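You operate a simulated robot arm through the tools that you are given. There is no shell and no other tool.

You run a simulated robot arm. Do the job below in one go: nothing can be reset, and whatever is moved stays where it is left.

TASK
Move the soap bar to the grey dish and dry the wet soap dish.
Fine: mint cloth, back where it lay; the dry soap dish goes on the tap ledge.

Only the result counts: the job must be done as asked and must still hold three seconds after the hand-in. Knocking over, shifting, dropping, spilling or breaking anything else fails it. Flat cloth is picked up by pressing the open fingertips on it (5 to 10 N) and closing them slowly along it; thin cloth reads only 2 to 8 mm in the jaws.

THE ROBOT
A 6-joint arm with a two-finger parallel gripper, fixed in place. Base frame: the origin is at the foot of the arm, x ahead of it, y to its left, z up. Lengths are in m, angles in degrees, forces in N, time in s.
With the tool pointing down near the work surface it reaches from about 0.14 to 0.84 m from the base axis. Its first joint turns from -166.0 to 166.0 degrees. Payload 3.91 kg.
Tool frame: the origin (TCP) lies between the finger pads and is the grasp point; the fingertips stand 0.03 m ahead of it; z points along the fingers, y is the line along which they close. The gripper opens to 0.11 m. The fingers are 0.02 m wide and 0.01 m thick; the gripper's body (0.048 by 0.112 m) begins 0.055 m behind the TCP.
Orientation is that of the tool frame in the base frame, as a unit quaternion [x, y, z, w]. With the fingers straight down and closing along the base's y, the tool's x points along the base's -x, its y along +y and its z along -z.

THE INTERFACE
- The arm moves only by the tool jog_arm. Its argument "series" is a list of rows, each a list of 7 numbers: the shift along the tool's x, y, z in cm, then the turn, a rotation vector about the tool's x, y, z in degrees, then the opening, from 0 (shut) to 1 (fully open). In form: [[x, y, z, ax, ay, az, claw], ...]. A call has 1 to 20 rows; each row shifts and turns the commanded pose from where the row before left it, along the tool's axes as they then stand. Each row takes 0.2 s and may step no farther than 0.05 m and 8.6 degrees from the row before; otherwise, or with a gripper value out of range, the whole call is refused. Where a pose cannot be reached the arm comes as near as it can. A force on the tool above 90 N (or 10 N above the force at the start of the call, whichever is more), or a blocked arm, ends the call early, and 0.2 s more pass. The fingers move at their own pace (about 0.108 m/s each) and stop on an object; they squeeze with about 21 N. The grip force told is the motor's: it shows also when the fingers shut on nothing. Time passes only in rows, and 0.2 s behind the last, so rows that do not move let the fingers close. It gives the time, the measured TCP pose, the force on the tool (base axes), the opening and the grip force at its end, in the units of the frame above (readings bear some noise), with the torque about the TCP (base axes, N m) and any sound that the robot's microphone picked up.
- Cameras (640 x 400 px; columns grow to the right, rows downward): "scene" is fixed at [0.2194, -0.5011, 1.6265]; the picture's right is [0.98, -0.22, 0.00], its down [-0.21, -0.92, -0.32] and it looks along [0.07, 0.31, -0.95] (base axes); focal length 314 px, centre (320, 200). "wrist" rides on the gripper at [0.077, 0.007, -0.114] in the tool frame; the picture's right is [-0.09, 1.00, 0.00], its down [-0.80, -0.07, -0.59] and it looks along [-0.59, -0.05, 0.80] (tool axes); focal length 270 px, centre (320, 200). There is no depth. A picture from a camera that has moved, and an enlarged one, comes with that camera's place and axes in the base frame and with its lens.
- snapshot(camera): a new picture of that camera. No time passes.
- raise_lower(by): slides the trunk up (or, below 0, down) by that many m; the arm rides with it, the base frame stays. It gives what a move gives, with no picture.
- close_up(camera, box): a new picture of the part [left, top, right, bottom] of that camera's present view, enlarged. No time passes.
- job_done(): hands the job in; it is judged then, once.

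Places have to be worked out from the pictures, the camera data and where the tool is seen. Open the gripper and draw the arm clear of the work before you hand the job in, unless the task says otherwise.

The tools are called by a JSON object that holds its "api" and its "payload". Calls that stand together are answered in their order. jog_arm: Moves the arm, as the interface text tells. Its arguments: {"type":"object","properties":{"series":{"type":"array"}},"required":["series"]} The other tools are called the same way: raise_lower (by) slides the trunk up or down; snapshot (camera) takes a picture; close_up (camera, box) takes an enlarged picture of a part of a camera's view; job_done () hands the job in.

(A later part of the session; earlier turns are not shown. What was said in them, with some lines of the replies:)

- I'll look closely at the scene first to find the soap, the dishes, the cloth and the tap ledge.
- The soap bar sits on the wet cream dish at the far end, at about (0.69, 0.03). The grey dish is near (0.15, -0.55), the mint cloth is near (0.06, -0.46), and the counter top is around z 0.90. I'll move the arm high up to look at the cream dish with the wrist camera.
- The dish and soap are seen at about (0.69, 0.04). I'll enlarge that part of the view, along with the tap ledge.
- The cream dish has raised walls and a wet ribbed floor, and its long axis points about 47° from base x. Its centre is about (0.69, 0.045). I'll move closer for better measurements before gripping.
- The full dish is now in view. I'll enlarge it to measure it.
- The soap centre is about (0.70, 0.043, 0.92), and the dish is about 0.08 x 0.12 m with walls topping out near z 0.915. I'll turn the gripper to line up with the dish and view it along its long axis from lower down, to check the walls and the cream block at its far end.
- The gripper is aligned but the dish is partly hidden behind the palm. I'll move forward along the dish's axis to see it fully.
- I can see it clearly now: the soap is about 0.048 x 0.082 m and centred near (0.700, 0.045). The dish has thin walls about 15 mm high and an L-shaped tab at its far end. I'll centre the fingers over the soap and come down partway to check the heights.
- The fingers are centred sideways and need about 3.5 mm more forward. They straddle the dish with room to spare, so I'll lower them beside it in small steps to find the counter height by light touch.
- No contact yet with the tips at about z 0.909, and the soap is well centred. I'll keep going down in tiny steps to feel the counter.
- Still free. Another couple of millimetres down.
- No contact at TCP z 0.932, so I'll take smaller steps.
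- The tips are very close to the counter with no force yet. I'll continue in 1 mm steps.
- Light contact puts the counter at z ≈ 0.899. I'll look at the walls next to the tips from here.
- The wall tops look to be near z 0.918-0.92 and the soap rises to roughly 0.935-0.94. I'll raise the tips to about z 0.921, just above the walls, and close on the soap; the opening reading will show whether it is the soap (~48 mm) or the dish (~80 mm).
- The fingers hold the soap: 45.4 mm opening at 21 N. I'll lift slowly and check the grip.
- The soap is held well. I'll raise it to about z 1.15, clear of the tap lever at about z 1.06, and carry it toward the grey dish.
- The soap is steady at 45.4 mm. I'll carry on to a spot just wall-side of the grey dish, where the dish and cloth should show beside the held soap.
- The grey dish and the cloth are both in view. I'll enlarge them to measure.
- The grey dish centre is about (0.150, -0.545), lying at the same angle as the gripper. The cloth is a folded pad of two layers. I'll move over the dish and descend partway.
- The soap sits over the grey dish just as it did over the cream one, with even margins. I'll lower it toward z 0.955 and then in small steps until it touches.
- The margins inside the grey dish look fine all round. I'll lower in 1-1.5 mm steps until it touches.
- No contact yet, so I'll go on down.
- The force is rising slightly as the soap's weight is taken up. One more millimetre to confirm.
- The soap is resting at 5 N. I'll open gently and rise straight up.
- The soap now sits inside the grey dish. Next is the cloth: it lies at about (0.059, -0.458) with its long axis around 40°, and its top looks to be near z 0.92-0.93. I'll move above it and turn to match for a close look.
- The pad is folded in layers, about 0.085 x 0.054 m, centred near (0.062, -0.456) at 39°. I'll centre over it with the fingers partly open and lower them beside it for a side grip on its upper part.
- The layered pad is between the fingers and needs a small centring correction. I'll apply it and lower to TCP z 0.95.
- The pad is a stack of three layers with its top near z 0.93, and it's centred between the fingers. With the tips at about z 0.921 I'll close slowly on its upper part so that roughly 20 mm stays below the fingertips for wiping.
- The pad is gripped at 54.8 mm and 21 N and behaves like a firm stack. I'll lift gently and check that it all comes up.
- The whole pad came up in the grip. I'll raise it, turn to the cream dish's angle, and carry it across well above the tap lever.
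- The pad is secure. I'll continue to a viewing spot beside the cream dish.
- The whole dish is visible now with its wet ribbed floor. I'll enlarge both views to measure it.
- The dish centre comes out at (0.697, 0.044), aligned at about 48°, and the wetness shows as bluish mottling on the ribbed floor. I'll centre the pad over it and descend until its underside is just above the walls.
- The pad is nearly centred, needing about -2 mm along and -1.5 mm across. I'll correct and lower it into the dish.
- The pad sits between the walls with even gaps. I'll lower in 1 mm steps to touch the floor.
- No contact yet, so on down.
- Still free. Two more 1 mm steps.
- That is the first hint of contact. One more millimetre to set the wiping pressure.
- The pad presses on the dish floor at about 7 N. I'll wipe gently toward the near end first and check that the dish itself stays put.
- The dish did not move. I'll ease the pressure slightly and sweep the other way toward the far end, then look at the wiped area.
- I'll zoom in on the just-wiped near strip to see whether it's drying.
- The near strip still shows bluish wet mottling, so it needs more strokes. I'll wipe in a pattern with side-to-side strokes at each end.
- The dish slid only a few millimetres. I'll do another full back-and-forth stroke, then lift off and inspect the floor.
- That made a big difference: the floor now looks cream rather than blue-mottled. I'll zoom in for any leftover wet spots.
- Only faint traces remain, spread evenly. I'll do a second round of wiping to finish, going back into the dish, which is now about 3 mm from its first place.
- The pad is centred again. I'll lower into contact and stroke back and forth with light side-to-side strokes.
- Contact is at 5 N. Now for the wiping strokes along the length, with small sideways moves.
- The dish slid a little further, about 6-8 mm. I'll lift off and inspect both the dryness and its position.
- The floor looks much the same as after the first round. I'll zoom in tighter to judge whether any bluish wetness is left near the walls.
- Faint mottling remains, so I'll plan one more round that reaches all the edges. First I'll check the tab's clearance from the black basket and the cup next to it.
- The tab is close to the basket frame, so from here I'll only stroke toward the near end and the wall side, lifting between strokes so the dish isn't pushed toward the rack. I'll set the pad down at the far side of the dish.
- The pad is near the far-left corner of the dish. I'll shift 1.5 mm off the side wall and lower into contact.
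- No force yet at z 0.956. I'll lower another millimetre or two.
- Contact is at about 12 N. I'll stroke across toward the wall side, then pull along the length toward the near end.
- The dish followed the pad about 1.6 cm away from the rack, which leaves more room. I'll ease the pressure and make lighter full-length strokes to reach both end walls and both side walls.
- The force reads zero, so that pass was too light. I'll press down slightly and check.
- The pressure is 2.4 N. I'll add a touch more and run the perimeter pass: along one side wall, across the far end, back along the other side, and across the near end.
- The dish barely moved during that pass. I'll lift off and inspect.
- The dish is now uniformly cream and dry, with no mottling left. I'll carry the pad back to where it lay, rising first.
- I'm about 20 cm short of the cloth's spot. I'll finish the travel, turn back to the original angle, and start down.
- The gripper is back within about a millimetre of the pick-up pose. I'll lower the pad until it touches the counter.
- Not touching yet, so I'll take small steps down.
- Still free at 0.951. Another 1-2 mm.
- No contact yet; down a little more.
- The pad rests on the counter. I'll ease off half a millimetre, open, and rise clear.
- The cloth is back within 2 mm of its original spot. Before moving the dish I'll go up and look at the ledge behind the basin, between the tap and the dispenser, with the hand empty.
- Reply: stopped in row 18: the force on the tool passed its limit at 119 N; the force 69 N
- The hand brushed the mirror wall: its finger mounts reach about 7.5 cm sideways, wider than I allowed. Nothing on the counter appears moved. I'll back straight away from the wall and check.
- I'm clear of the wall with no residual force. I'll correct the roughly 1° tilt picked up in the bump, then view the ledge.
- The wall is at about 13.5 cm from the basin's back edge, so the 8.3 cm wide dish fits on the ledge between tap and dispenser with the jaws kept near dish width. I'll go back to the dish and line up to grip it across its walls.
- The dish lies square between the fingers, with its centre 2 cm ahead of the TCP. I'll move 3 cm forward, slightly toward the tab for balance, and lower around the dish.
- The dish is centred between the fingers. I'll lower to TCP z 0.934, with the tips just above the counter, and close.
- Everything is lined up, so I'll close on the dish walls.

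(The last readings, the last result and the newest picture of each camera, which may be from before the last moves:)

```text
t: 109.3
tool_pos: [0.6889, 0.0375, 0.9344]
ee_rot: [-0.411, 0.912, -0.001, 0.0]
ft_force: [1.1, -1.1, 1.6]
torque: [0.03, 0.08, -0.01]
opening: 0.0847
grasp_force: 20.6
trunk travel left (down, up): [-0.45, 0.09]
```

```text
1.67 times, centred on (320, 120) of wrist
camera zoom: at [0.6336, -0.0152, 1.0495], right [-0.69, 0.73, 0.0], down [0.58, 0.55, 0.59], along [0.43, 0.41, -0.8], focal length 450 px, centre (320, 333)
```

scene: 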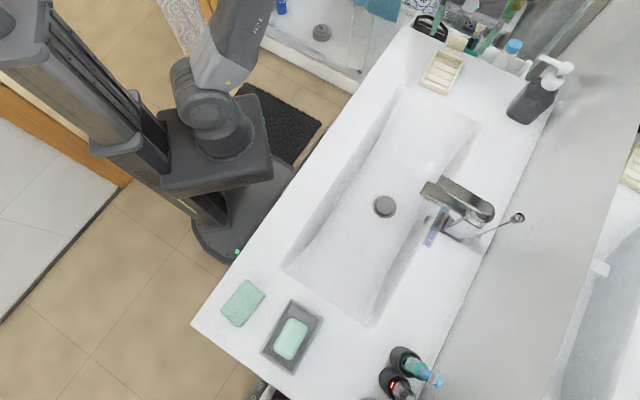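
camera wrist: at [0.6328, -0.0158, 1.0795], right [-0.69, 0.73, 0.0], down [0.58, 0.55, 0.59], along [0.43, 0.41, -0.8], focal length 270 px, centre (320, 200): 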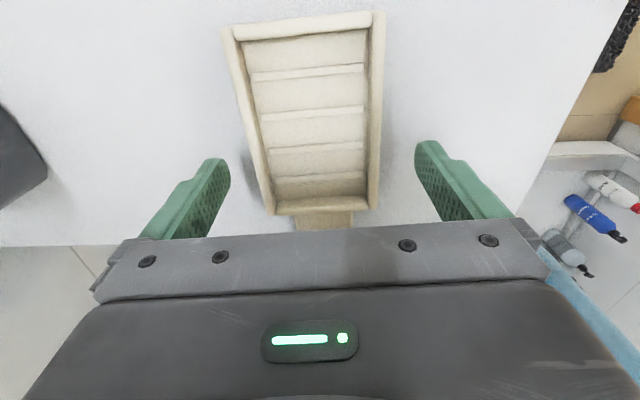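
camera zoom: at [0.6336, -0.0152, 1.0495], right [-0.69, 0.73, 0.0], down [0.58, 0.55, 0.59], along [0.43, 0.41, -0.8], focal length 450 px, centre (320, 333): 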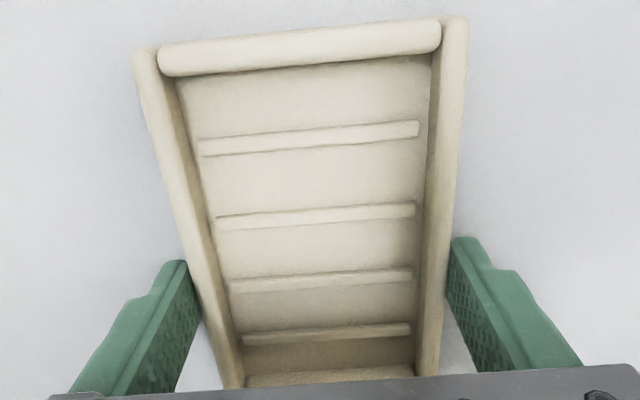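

The dish is gripped at 84.7 mm and 21 N. I'll lift slowly and check that it stays level.

{"api": "jog_arm", "payload": {"series": [[0, 0, -0.3, 0, 0, 0, 0], [0, 0, -0.7, 0, 0, 0, 0], [0, 0, -1, 0, 0, 0, 0], [0, 0, -2, 0, 0, 0, 0], [0, 0, 0, 0, 0, 0, 0]]}}

{"api": "snapshot", "payload": {"camera": "wrist"}}

{"api": "close_up", "payload": {"camera": "scene", "box": [400, 0, 528, 100]}}

```text
t: 110.5
tool_pos: [0.6908, 0.039, 0.9755]
ee_rot: [-0.411, 0.912, 0.0, -0.001]
ft_force: [0.1, -0.1, -0.9]
torque: [0.0, 0.02, -0.01]
opening: 0.0845
grasp_force: 21.0
trunk travel left (down, up): [-0.45, 0.09]
```

```text
taken
camera wrist: at [0.6348, -0.0148, 1.0892], right [-0.69, 0.73, 0.0], down [0.58, 0.55, 0.59], along [0.43, 0.41, -0.8], focal length 270 px, centre (320, 200)
```

wrist: 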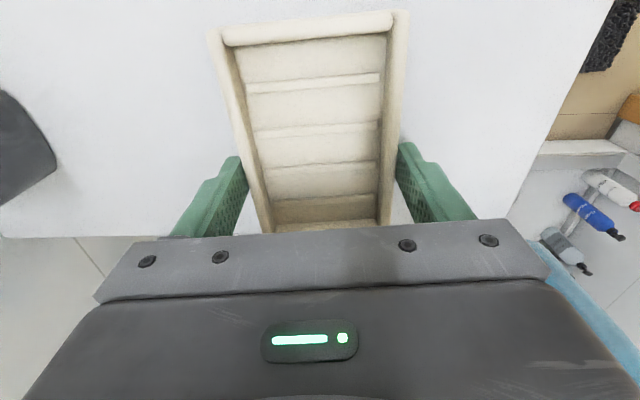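

```text
4.00 times, centred on (464, 50) of scene
camera zoom: at [0.2194, -0.5011, 1.6265], right [0.98, -0.22, 0.0], down [-0.21, -0.92, -0.32], along [0.07, 0.31, -0.95], focal length 1258 px, centre (-256, 800)
```

zoom: 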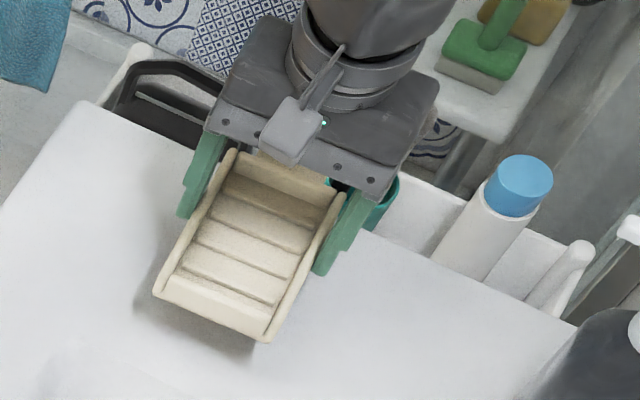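

The dish is level and firmly held. I'll raise it, turn parallel to the ledge, move back along the basin to be clear of the dispenser, and then part of the way across toward the ledge.

{"api": "jog_arm", "payload": {"series": [[0, 0, -2, 0, 0, 0, 0], [0, 0, -4, 0, 0, 0, 0], [0, 0, -3, 0, 0, 0, 0], [0, 0, 0, 0, 0, 3.4, 0], [2, 0, 0, 0, 0, 0, 0], [4, 0, 0, 0, 0, 0, 0], [4.5, 0, 0, 0, 0, 0, 0], [4.5, 0, 0, 0, 0, 0, 0], [3.5, 0, 0, 0, 0, 0, 0], [2.0, 0, 0, 0, 0, 0, 0], [0, -2, 0, 0, 0, 0, 0], [0, -4, 0, 0, 0, 0, 0], [0, -4, 0, 0, 0, 0, 0], [0, -3, 0, 0, 0, 0, 0], [0, -2, 0, 0, 0, 0, 0], [0, 0, 0, 0, 0, 0, 0]]}}

{"api": "snapshot", "payload": {"camera": "wrist"}}

{"api": "snapshot", "payload": {"camera": "scene"}}

```text
t: 113.9
tool_pos: [0.6518, -0.2107, 1.0635]
ee_rot: [-0.383, 0.924, 0.0, -0.001]
ft_force: [0.4, 0.1, -1.0]
torque: [-0.02, 0.02, 0.01]
opening: 0.0848
grasp_force: 20.7
trunk travel left (down, up): [-0.45, 0.09]
```

```text
taken
camera wrist: at [0.593, -0.262, 1.1774], right [-0.64, 0.77, 0.0], down [0.62, 0.52, 0.59], along [0.46, 0.38, -0.8], focal length 270 px, centre (320, 200)
```

wrist: 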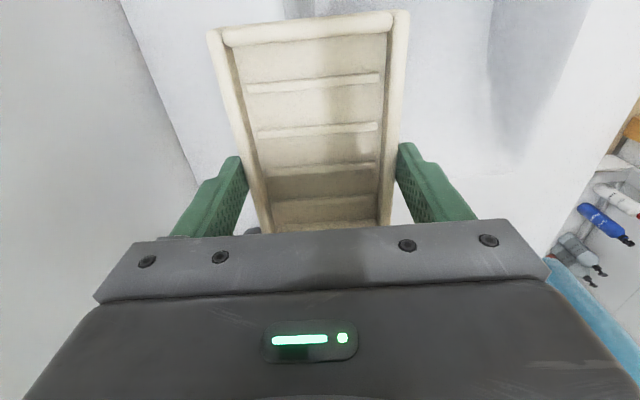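

```text
taken
```

scene: 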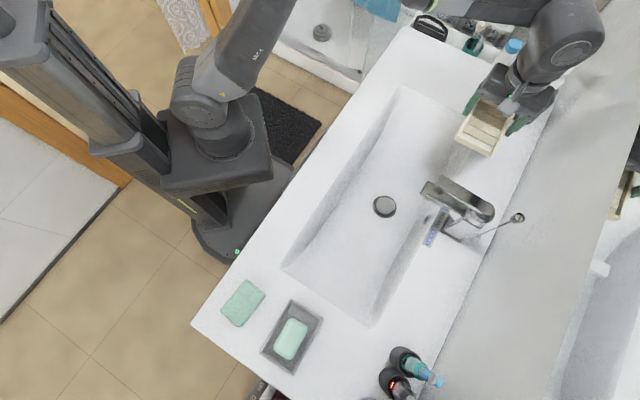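

The wall line is confirmed at n = 0.770, and my hand is 16 cm from it. I'll move a further 8 cm toward the ledge in careful steps, keeping roughly 1.7 cm of clearance from the mirror.

{"api": "jog_arm", "payload": {"series": [[0, -2, 0, 0, 0, 0, 0], [0, -2, 0, 0, 0, 0, 0], [0, -2, 0, 0, 0, 0, 0], [0, -1, 0, 0, 0, 0, 0], [0, -0.9, 0, 0, 0, 0, 0], [0, 0, 0, 0, 0, 0, 0]]}}

{"api": "snapshot", "payload": {"camera": "wrist"}}

{"api": "close_up", "payload": {"camera": "scene", "box": [420, 40, 620, 240]}}

```text
t: 115.3
tool_pos: [0.708, -0.2683, 1.0636]
ee_rot: [-0.383, 0.924, 0.0, -0.001]
ft_force: [-0.2, 0.5, -1.4]
torque: [-0.02, 0.03, 0.01]
opening: 0.0847
grasp_force: 21.3
trunk travel left (down, up): [-0.45, 0.09]
```

```text
taken
camera wrist: at [0.6489, -0.3194, 1.1777], right [-0.64, 0.77, 0.0], down [0.62, 0.52, 0.59], along [0.46, 0.38, -0.8], focal length 270 px, centre (320, 200)
```

wrist: 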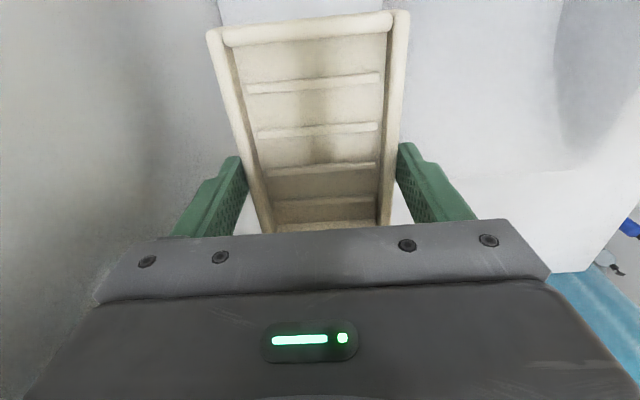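

```text
2.00 times, centred on (520, 140) of scene
camera zoom: at [0.2194, -0.5011, 1.6265], right [0.98, -0.22, 0.0], down [-0.21, -0.92, -0.32], along [0.07, 0.31, -0.95], focal length 629 px, centre (-80, 320)
```

zoom: 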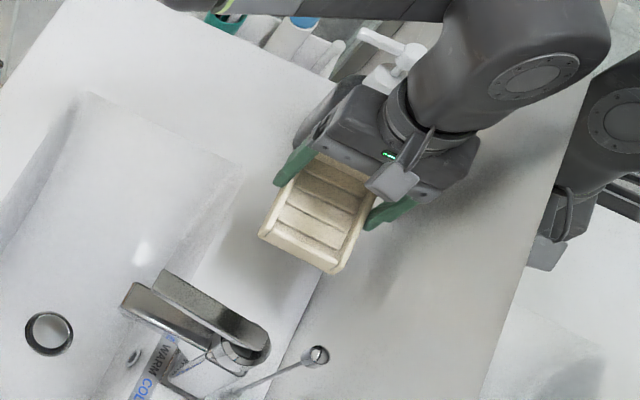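

No contact, and the dish is over the ledge. I'll lower it partway.

{"api": "jog_arm", "payload": {"series": [[0, 0, 2, 0, 0, 0, 0], [0, 0, 3, 0, 0, 0, 0], [0, 0, 3, 0, 0, 0, 0], [0, 0, 2, 0, 0, 0, 0], [0, 0, 0, 0, 0, 0, 0]]}}

{"api": "snapshot", "payload": {"camera": "wrist"}}

{"api": "close_up", "payload": {"camera": "scene", "box": [420, 40, 620, 240]}}

```text
t: 116.5
tool_pos: [0.7083, -0.2703, 0.9643]
ee_rot: [-0.383, 0.924, 0.0, 0.0]
ft_force: [-0.6, 0.3, -1.1]
torque: [0.01, 0.03, 0.0]
opening: 0.0845
grasp_force: 21.4
trunk travel left (down, up): [-0.45, 0.09]
```

```text
taken
camera wrist: at [0.6486, -0.32, 1.0786], right [-0.64, 0.77, 0.0], down [0.62, 0.52, 0.59], along [0.46, 0.38, -0.8], focal length 270 px, centre (320, 200)
```

wrist: 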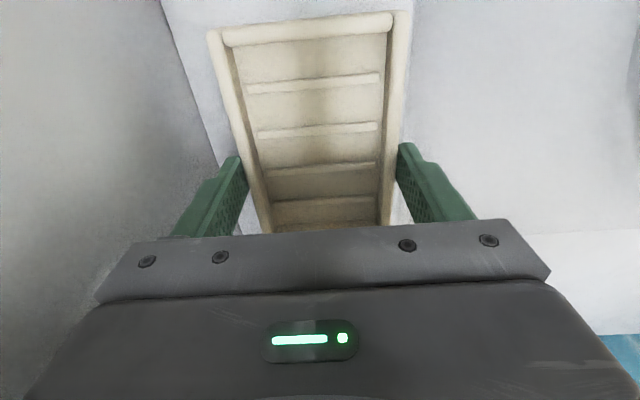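

```text
2.00 times, centred on (520, 140) of scene
camera zoom: at [0.2194, -0.5011, 1.6265], right [0.98, -0.22, 0.0], down [-0.21, -0.92, -0.32], along [0.07, 0.31, -0.95], focal length 629 px, centre (-80, 320)
```

zoom: 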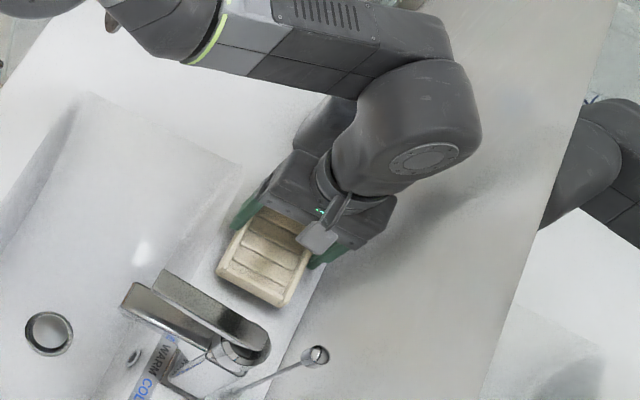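

The dish is just above the ledge, clear of the tap and the wall. I'll continue down in smaller steps.

{"api": "jog_arm", "payload": {"series": [[0, 0, 1, 0, 0, 0, 0], [0, 0, 0.8, 0, 0, 0, 0], [0, 0, 0.5, 0, 0, 0, 0], [0, 0, 0, 0, 0, 0, 0]]}}

{"api": "snapshot", "payload": {"camera": "wrist"}}

{"api": "close_up", "payload": {"camera": "scene", "box": [460, 90, 580, 190]}}

```text
t: 117.5
tool_pos: [0.7083, -0.2697, 0.9383]
ee_rot: [-0.384, 0.923, -0.001, -0.001]
ft_force: [-0.3, -0.2, -0.7]
torque: [-0.05, 0.01, 0.0]
opening: 0.0849
grasp_force: 20.8
trunk travel left (down, up): [-0.45, 0.09]
```

```text
taken
camera wrist: at [0.6493, -0.3192, 1.0548], right [-0.64, 0.77, 0.0], down [0.62, 0.52, 0.59], along [0.46, 0.38, -0.8], focal length 270 px, centre (320, 200)
```

wrist: 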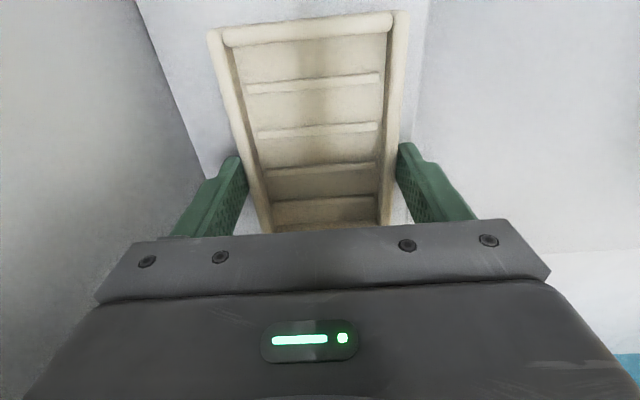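

```text
4.00 times, centred on (520, 140) of scene
camera zoom: at [0.2194, -0.5011, 1.6265], right [0.98, -0.22, 0.0], down [-0.21, -0.92, -0.32], along [0.07, 0.31, -0.95], focal length 1258 px, centre (-480, 440)
```

zoom: 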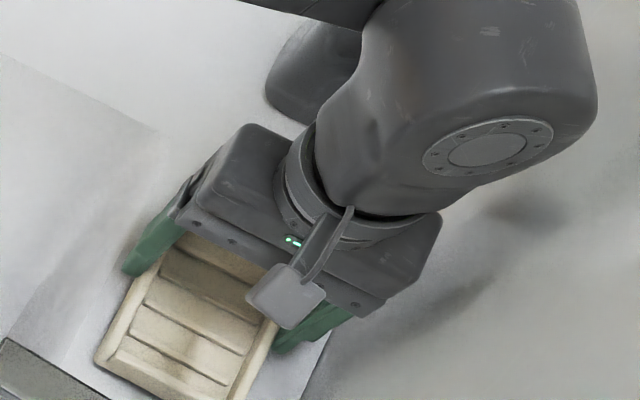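

The dish base has margins on both sides: about 1 cm to the basin edge and more to the wall. I'll make the final approach in 1-2 mm steps.

{"api": "jog_arm", "payload": {"series": [[0, 0, 0.2, 0, 0, 0, 0], [0, 0, 0.1, 0, 0, 0, 0], [0, 0, 0, 0, 0, 0, 0]]}}

```text
t: 118.3
tool_pos: [0.7082, -0.2686, 0.937]
ee_rot: [-0.383, 0.924, 0.0, 0.0]
ft_force: [-0.1, -0.2, -2.6]
torque: [0.01, -0.01, -0.02]
opening: 0.0848
grasp_force: 21.2
trunk travel left (down, up): [-0.45, 0.09]
```

Not touching yet; a little lower.

{"api": "jog_arm", "payload": {"series": [[0, 0, 0.15, 0, 0, 0, 0], [0, 0, 0.1, 0, 0, 0, 0], [0, 0, 0, 0, 0, 0, 0]]}}

```text
t: 119.1
tool_pos: [0.7074, -0.2686, 0.9361]
ee_rot: [-0.385, 0.923, 0.0, 0.0]
ft_force: [0.3, -0.4, -2.0]
torque: [-0.01, -0.02, 0.02]
opening: 0.0846
grasp_force: 21.9
trunk travel left (down, up): [-0.45, 0.09]
```

Still hanging free; continuing.

{"api": "jog_arm", "payload": {"series": [[0, 0, 0.1, 0, 0, 0, 0], [0, 0, 0.1, 0, 0, 0, 0], [0, 0, 0, 0, 0, 0, 0]]}}

```text
t: 119.9
tool_pos: [0.7071, -0.2684, 0.9336]
ee_rot: [-0.384, 0.923, -0.001, 0.002]
ft_force: [4.6, -0.9, 11.2]
torque: [-0.18, 0.23, 0.04]
opening: 0.0847
grasp_force: 21.1
trunk travel left (down, up): [-0.45, 0.09]
```

The dish is down on the ledge with 11 N of contact. I'll ease off slightly, open just a few millimetres so the jaws stay off the mirror, and rise straight up.

{"api": "jog_arm", "payload": {"series": [[0, 0, -0.08, 0, 0, 0, 0], [0, 0, 0, 0, 0, 0, 0.8], [0, 0, 0, 0, 0, 0, 0.83], [0, 0, 0, 0, 0, 0, 0.86], [0, 0, 0, 0, 0, 0, 0.86], [0, 0, 0, 0, 0, 0, 0.86]]}}

{"api": "snapshot", "payload": {"camera": "wrist"}}

```text
t: 121.3
tool_pos: [0.7068, -0.269, 0.9329]
ee_rot: [-0.384, 0.923, 0.0, 0.0]
ft_force: [0.0, 0.1, -0.2]
torque: [-0.02, -0.01, 0.01]
opening: 0.0946
grasp_force: 0.1
trunk travel left (down, up): [-0.45, 0.09]
```

```text
taken
camera wrist: at [0.6481, -0.3188, 1.0482], right [-0.64, 0.77, 0.0], down [0.62, 0.52, 0.59], along [0.46, 0.38, -0.8], focal length 270 px, centre (320, 200)
```

wrist: 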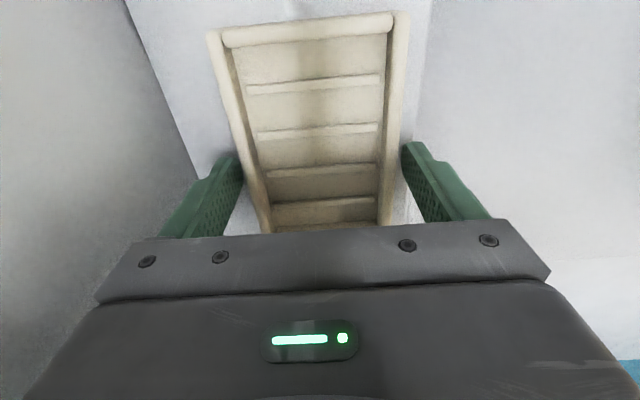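

Both fingers are off the dish and it sits flat. I'll rise slowly and straight up.

{"api": "jog_arm", "payload": {"series": [[0, 0, -0.5, 0, 0, 0, 0.86], [0, 0, -1, 0, 0, 0, 0.86], [0, 0, -2, 0, 0, 0, 0.86], [0, 0, -4, 0, 0, 0, 0.86], [0, 0, -4, 0, 0, 0, 0.86], [0, 0, -4, 0, 0, 0, 0.86], [0, 0, 0, 0, 0, 0, 0.86]]}}

{"api": "snapshot", "payload": {"camera": "wrist"}}

{"api": "snapshot", "payload": {"camera": "scene"}}

```text
t: 122.9
tool_pos: [0.707, -0.2697, 1.0879]
ee_rot: [-0.384, 0.923, 0.0, -0.001]
ft_force: [0.0, 0.7, -0.3]
torque: [-0.01, 0.02, -0.03]
opening: 0.0945
grasp_force: 0.2
trunk travel left (down, up): [-0.45, 0.09]
```

```text
taken
camera wrist: at [0.648, -0.3187, 1.2034], right [-0.64, 0.77, 0.0], down [0.62, 0.52, 0.59], along [0.46, 0.38, -0.8], focal length 270 px, centre (320, 200)
```

wrist: 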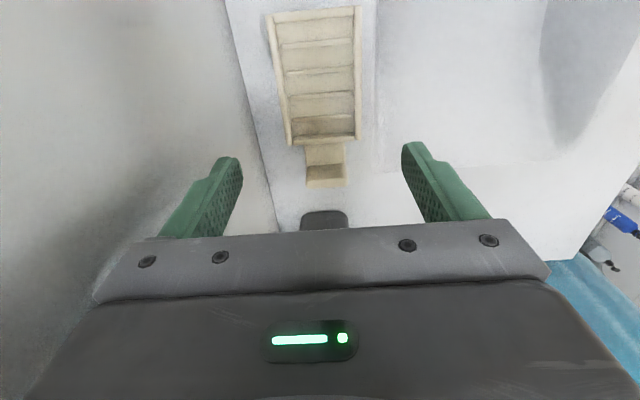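

```text
taken
```

scene: 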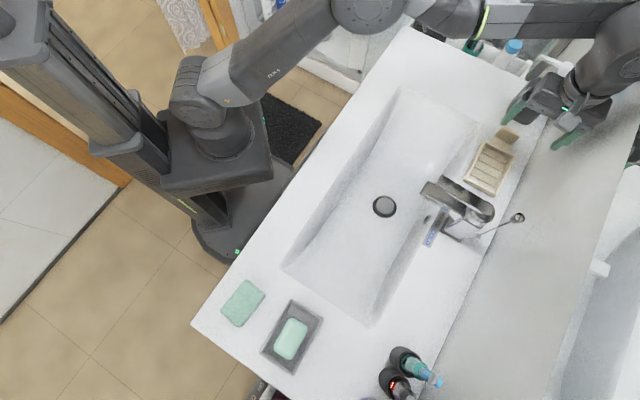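

The dish is on the tap ledge between the tap and the dispenser. I'll retreat away from the wall and up, then check the whole scene.

{"api": "jog_arm", "payload": {"series": [[0, 2, -1, 0, 0, 0, 0.86], [0, 4, -2, 0, 0, 0, 0.86], [0, 4, -2, 0, 0, 0, 0.86], [0, 4, -2, 0, 0, 0, 0.86], [0, 4, -2, 0, 0, 0, 1], [0, 4, -2, 0, 0, 0, 1], [0, 4, 0, 0, 0, 0, 1], [0, 4, 0, 0, 0, 0, 1], [2, 3, 0, 0, 0, 0, 1], [2, 0, 0, 0, 0, 0, 1], [0, 0, 0, 0, 0, 0, 1]]}}

{"api": "snapshot", "payload": {"camera": "scene"}}

{"api": "close_up", "payload": {"camera": "scene", "box": [400, 20, 600, 245]}}

{"api": "close_up", "payload": {"camera": "scene", "box": [180, 240, 460, 400]}}

{"api": "close_up", "payload": {"camera": "scene", "box": [450, 120, 530, 200]}}

```text
t: 125.3
tool_pos: [0.4466, -0.0638, 1.198]
ee_rot: [-0.383, 0.924, 0.0, 0.001]
ft_force: [-0.4, 0.4, -1.0]
torque: [0.02, 0.0, 0.01]
opening: 0.1099
grasp_force: 0.0
trunk travel left (down, up): [-0.45, 0.09]
```

```text
taken
```

scene: 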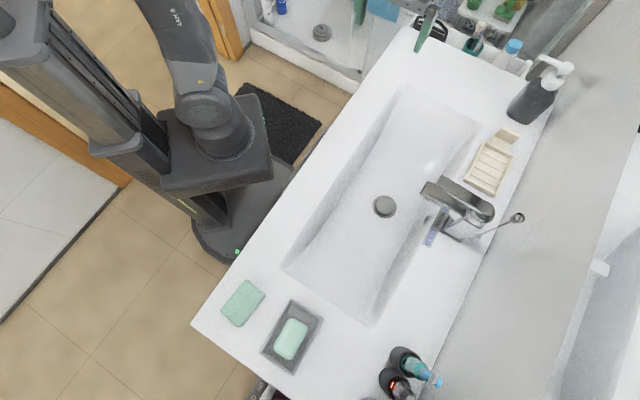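

```text
1.78 times, centred on (500, 132) of scene
camera zoom: at [0.2194, -0.5011, 1.6265], right [0.98, -0.22, 0.0], down [-0.21, -0.92, -0.32], along [0.07, 0.31, -0.95], focal length 559 px, centre (0, 320)
```

zoom: 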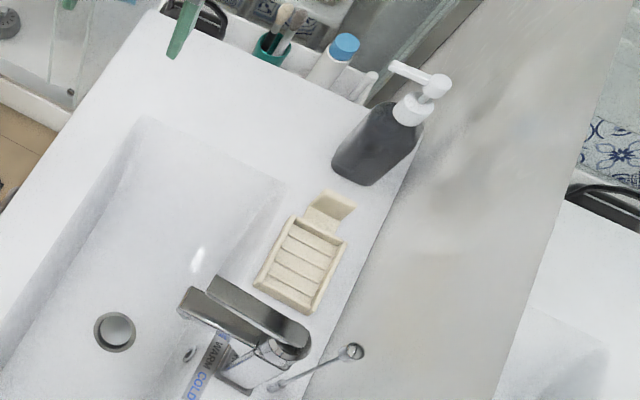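

```text
2.29 times, centred on (320, 320) of scene
camera zoom: at [0.2194, -0.5011, 1.6265], right [0.98, -0.22, 0.0], down [-0.21, -0.92, -0.32], along [0.07, 0.31, -0.95], focal length 719 px, centre (320, -74)
```

zoom: 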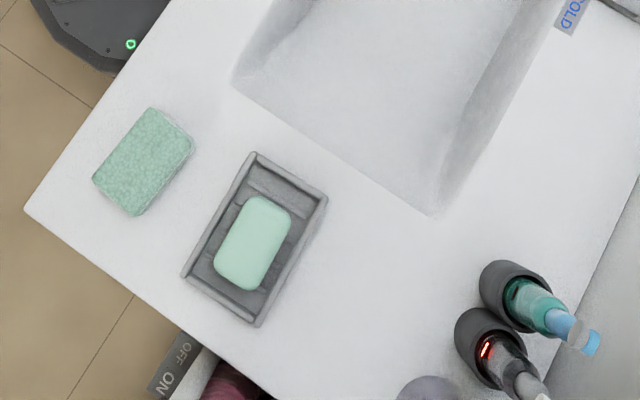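

```text
5.00 times, centred on (490, 160) of scene
camera zoom: at [0.2194, -0.5011, 1.6265], right [0.98, -0.22, 0.0], down [-0.21, -0.92, -0.32], along [0.07, 0.31, -0.95], focal length 1572 px, centre (-530, 400)
```

zoom: 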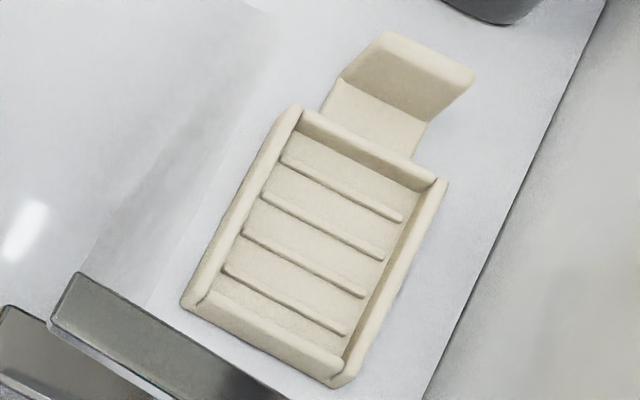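

The soap is in the grey dish, the cloth matches its original outline, and the dry cream dish is fully on the ledge. As a last check I'll compare the rack and dispenser area with the first pictures.

{"api": "close_up", "payload": {"camera": "scene", "box": [400, 10, 600, 135]}}

{"api": "close_up", "payload": {"camera": "scene", "box": [360, 140, 560, 265]}}

```text
3.20 times, centred on (500, 72) of scene
camera zoom: at [0.2194, -0.5011, 1.6265], right [0.98, -0.22, 0.0], down [-0.21, -0.92, -0.32], along [0.07, 0.31, -0.95], focal length 1006 px, centre (-256, 608)
```

zoom: 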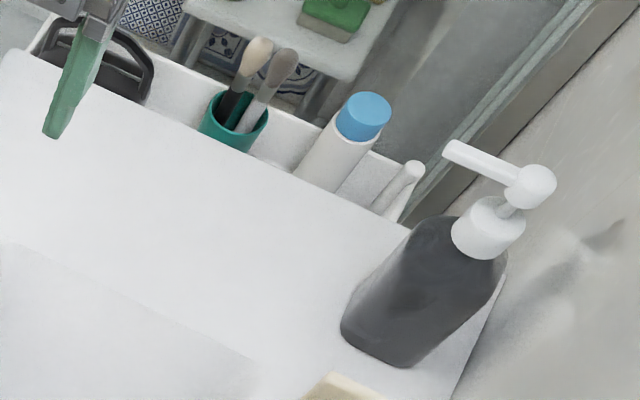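

```text
3.20 times, centred on (460, 202) of scene
camera zoom: at [0.2194, -0.5011, 1.6265], right [0.98, -0.22, 0.0], down [-0.21, -0.92, -0.32], along [0.07, 0.31, -0.95], focal length 1006 px, centre (-128, 192)
```

zoom: 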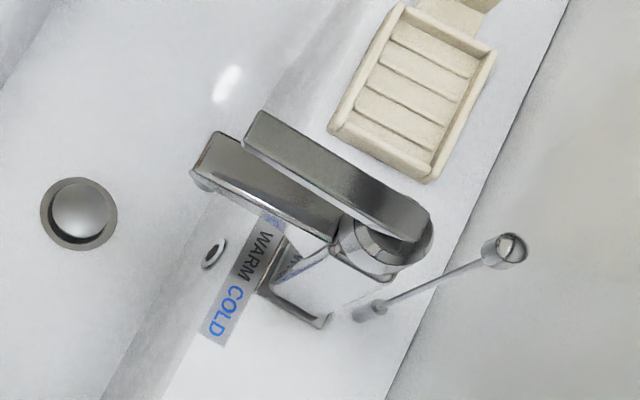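

Everything else sits exactly as at the start. The soap is in the grey dish, the cloth is back in its place, the dry dish is on the tap ledge, and the open hand is well clear, so I'm handing the job in.

{"api": "job_done", "payload": {}}

```text
The job is handed in.
```

I've handed the job in; the result hasn't come back yet.

- **Soap:** it is in the grey dish, inside the walls with a gap on every side.
- **Wet dish:** I wiped it with the mint cloth until no wet patches showed in the pictures. It is now on the tap ledge between the tap and the dispenser, about 1 cm in from the basin edge.
- **Cloth:** it is back where it lay, within about 2 mm of its original outline.

**Wall bump:** the hand hit the mirror wall once while empty, at about 119 N. I backed it off. In the final pictures the tap, dispenser and toothbrushes, and the rack items in view, looked the same as at the start. One finger partly hid the black basket.

The gripper is open and the arm is clear of the counter.
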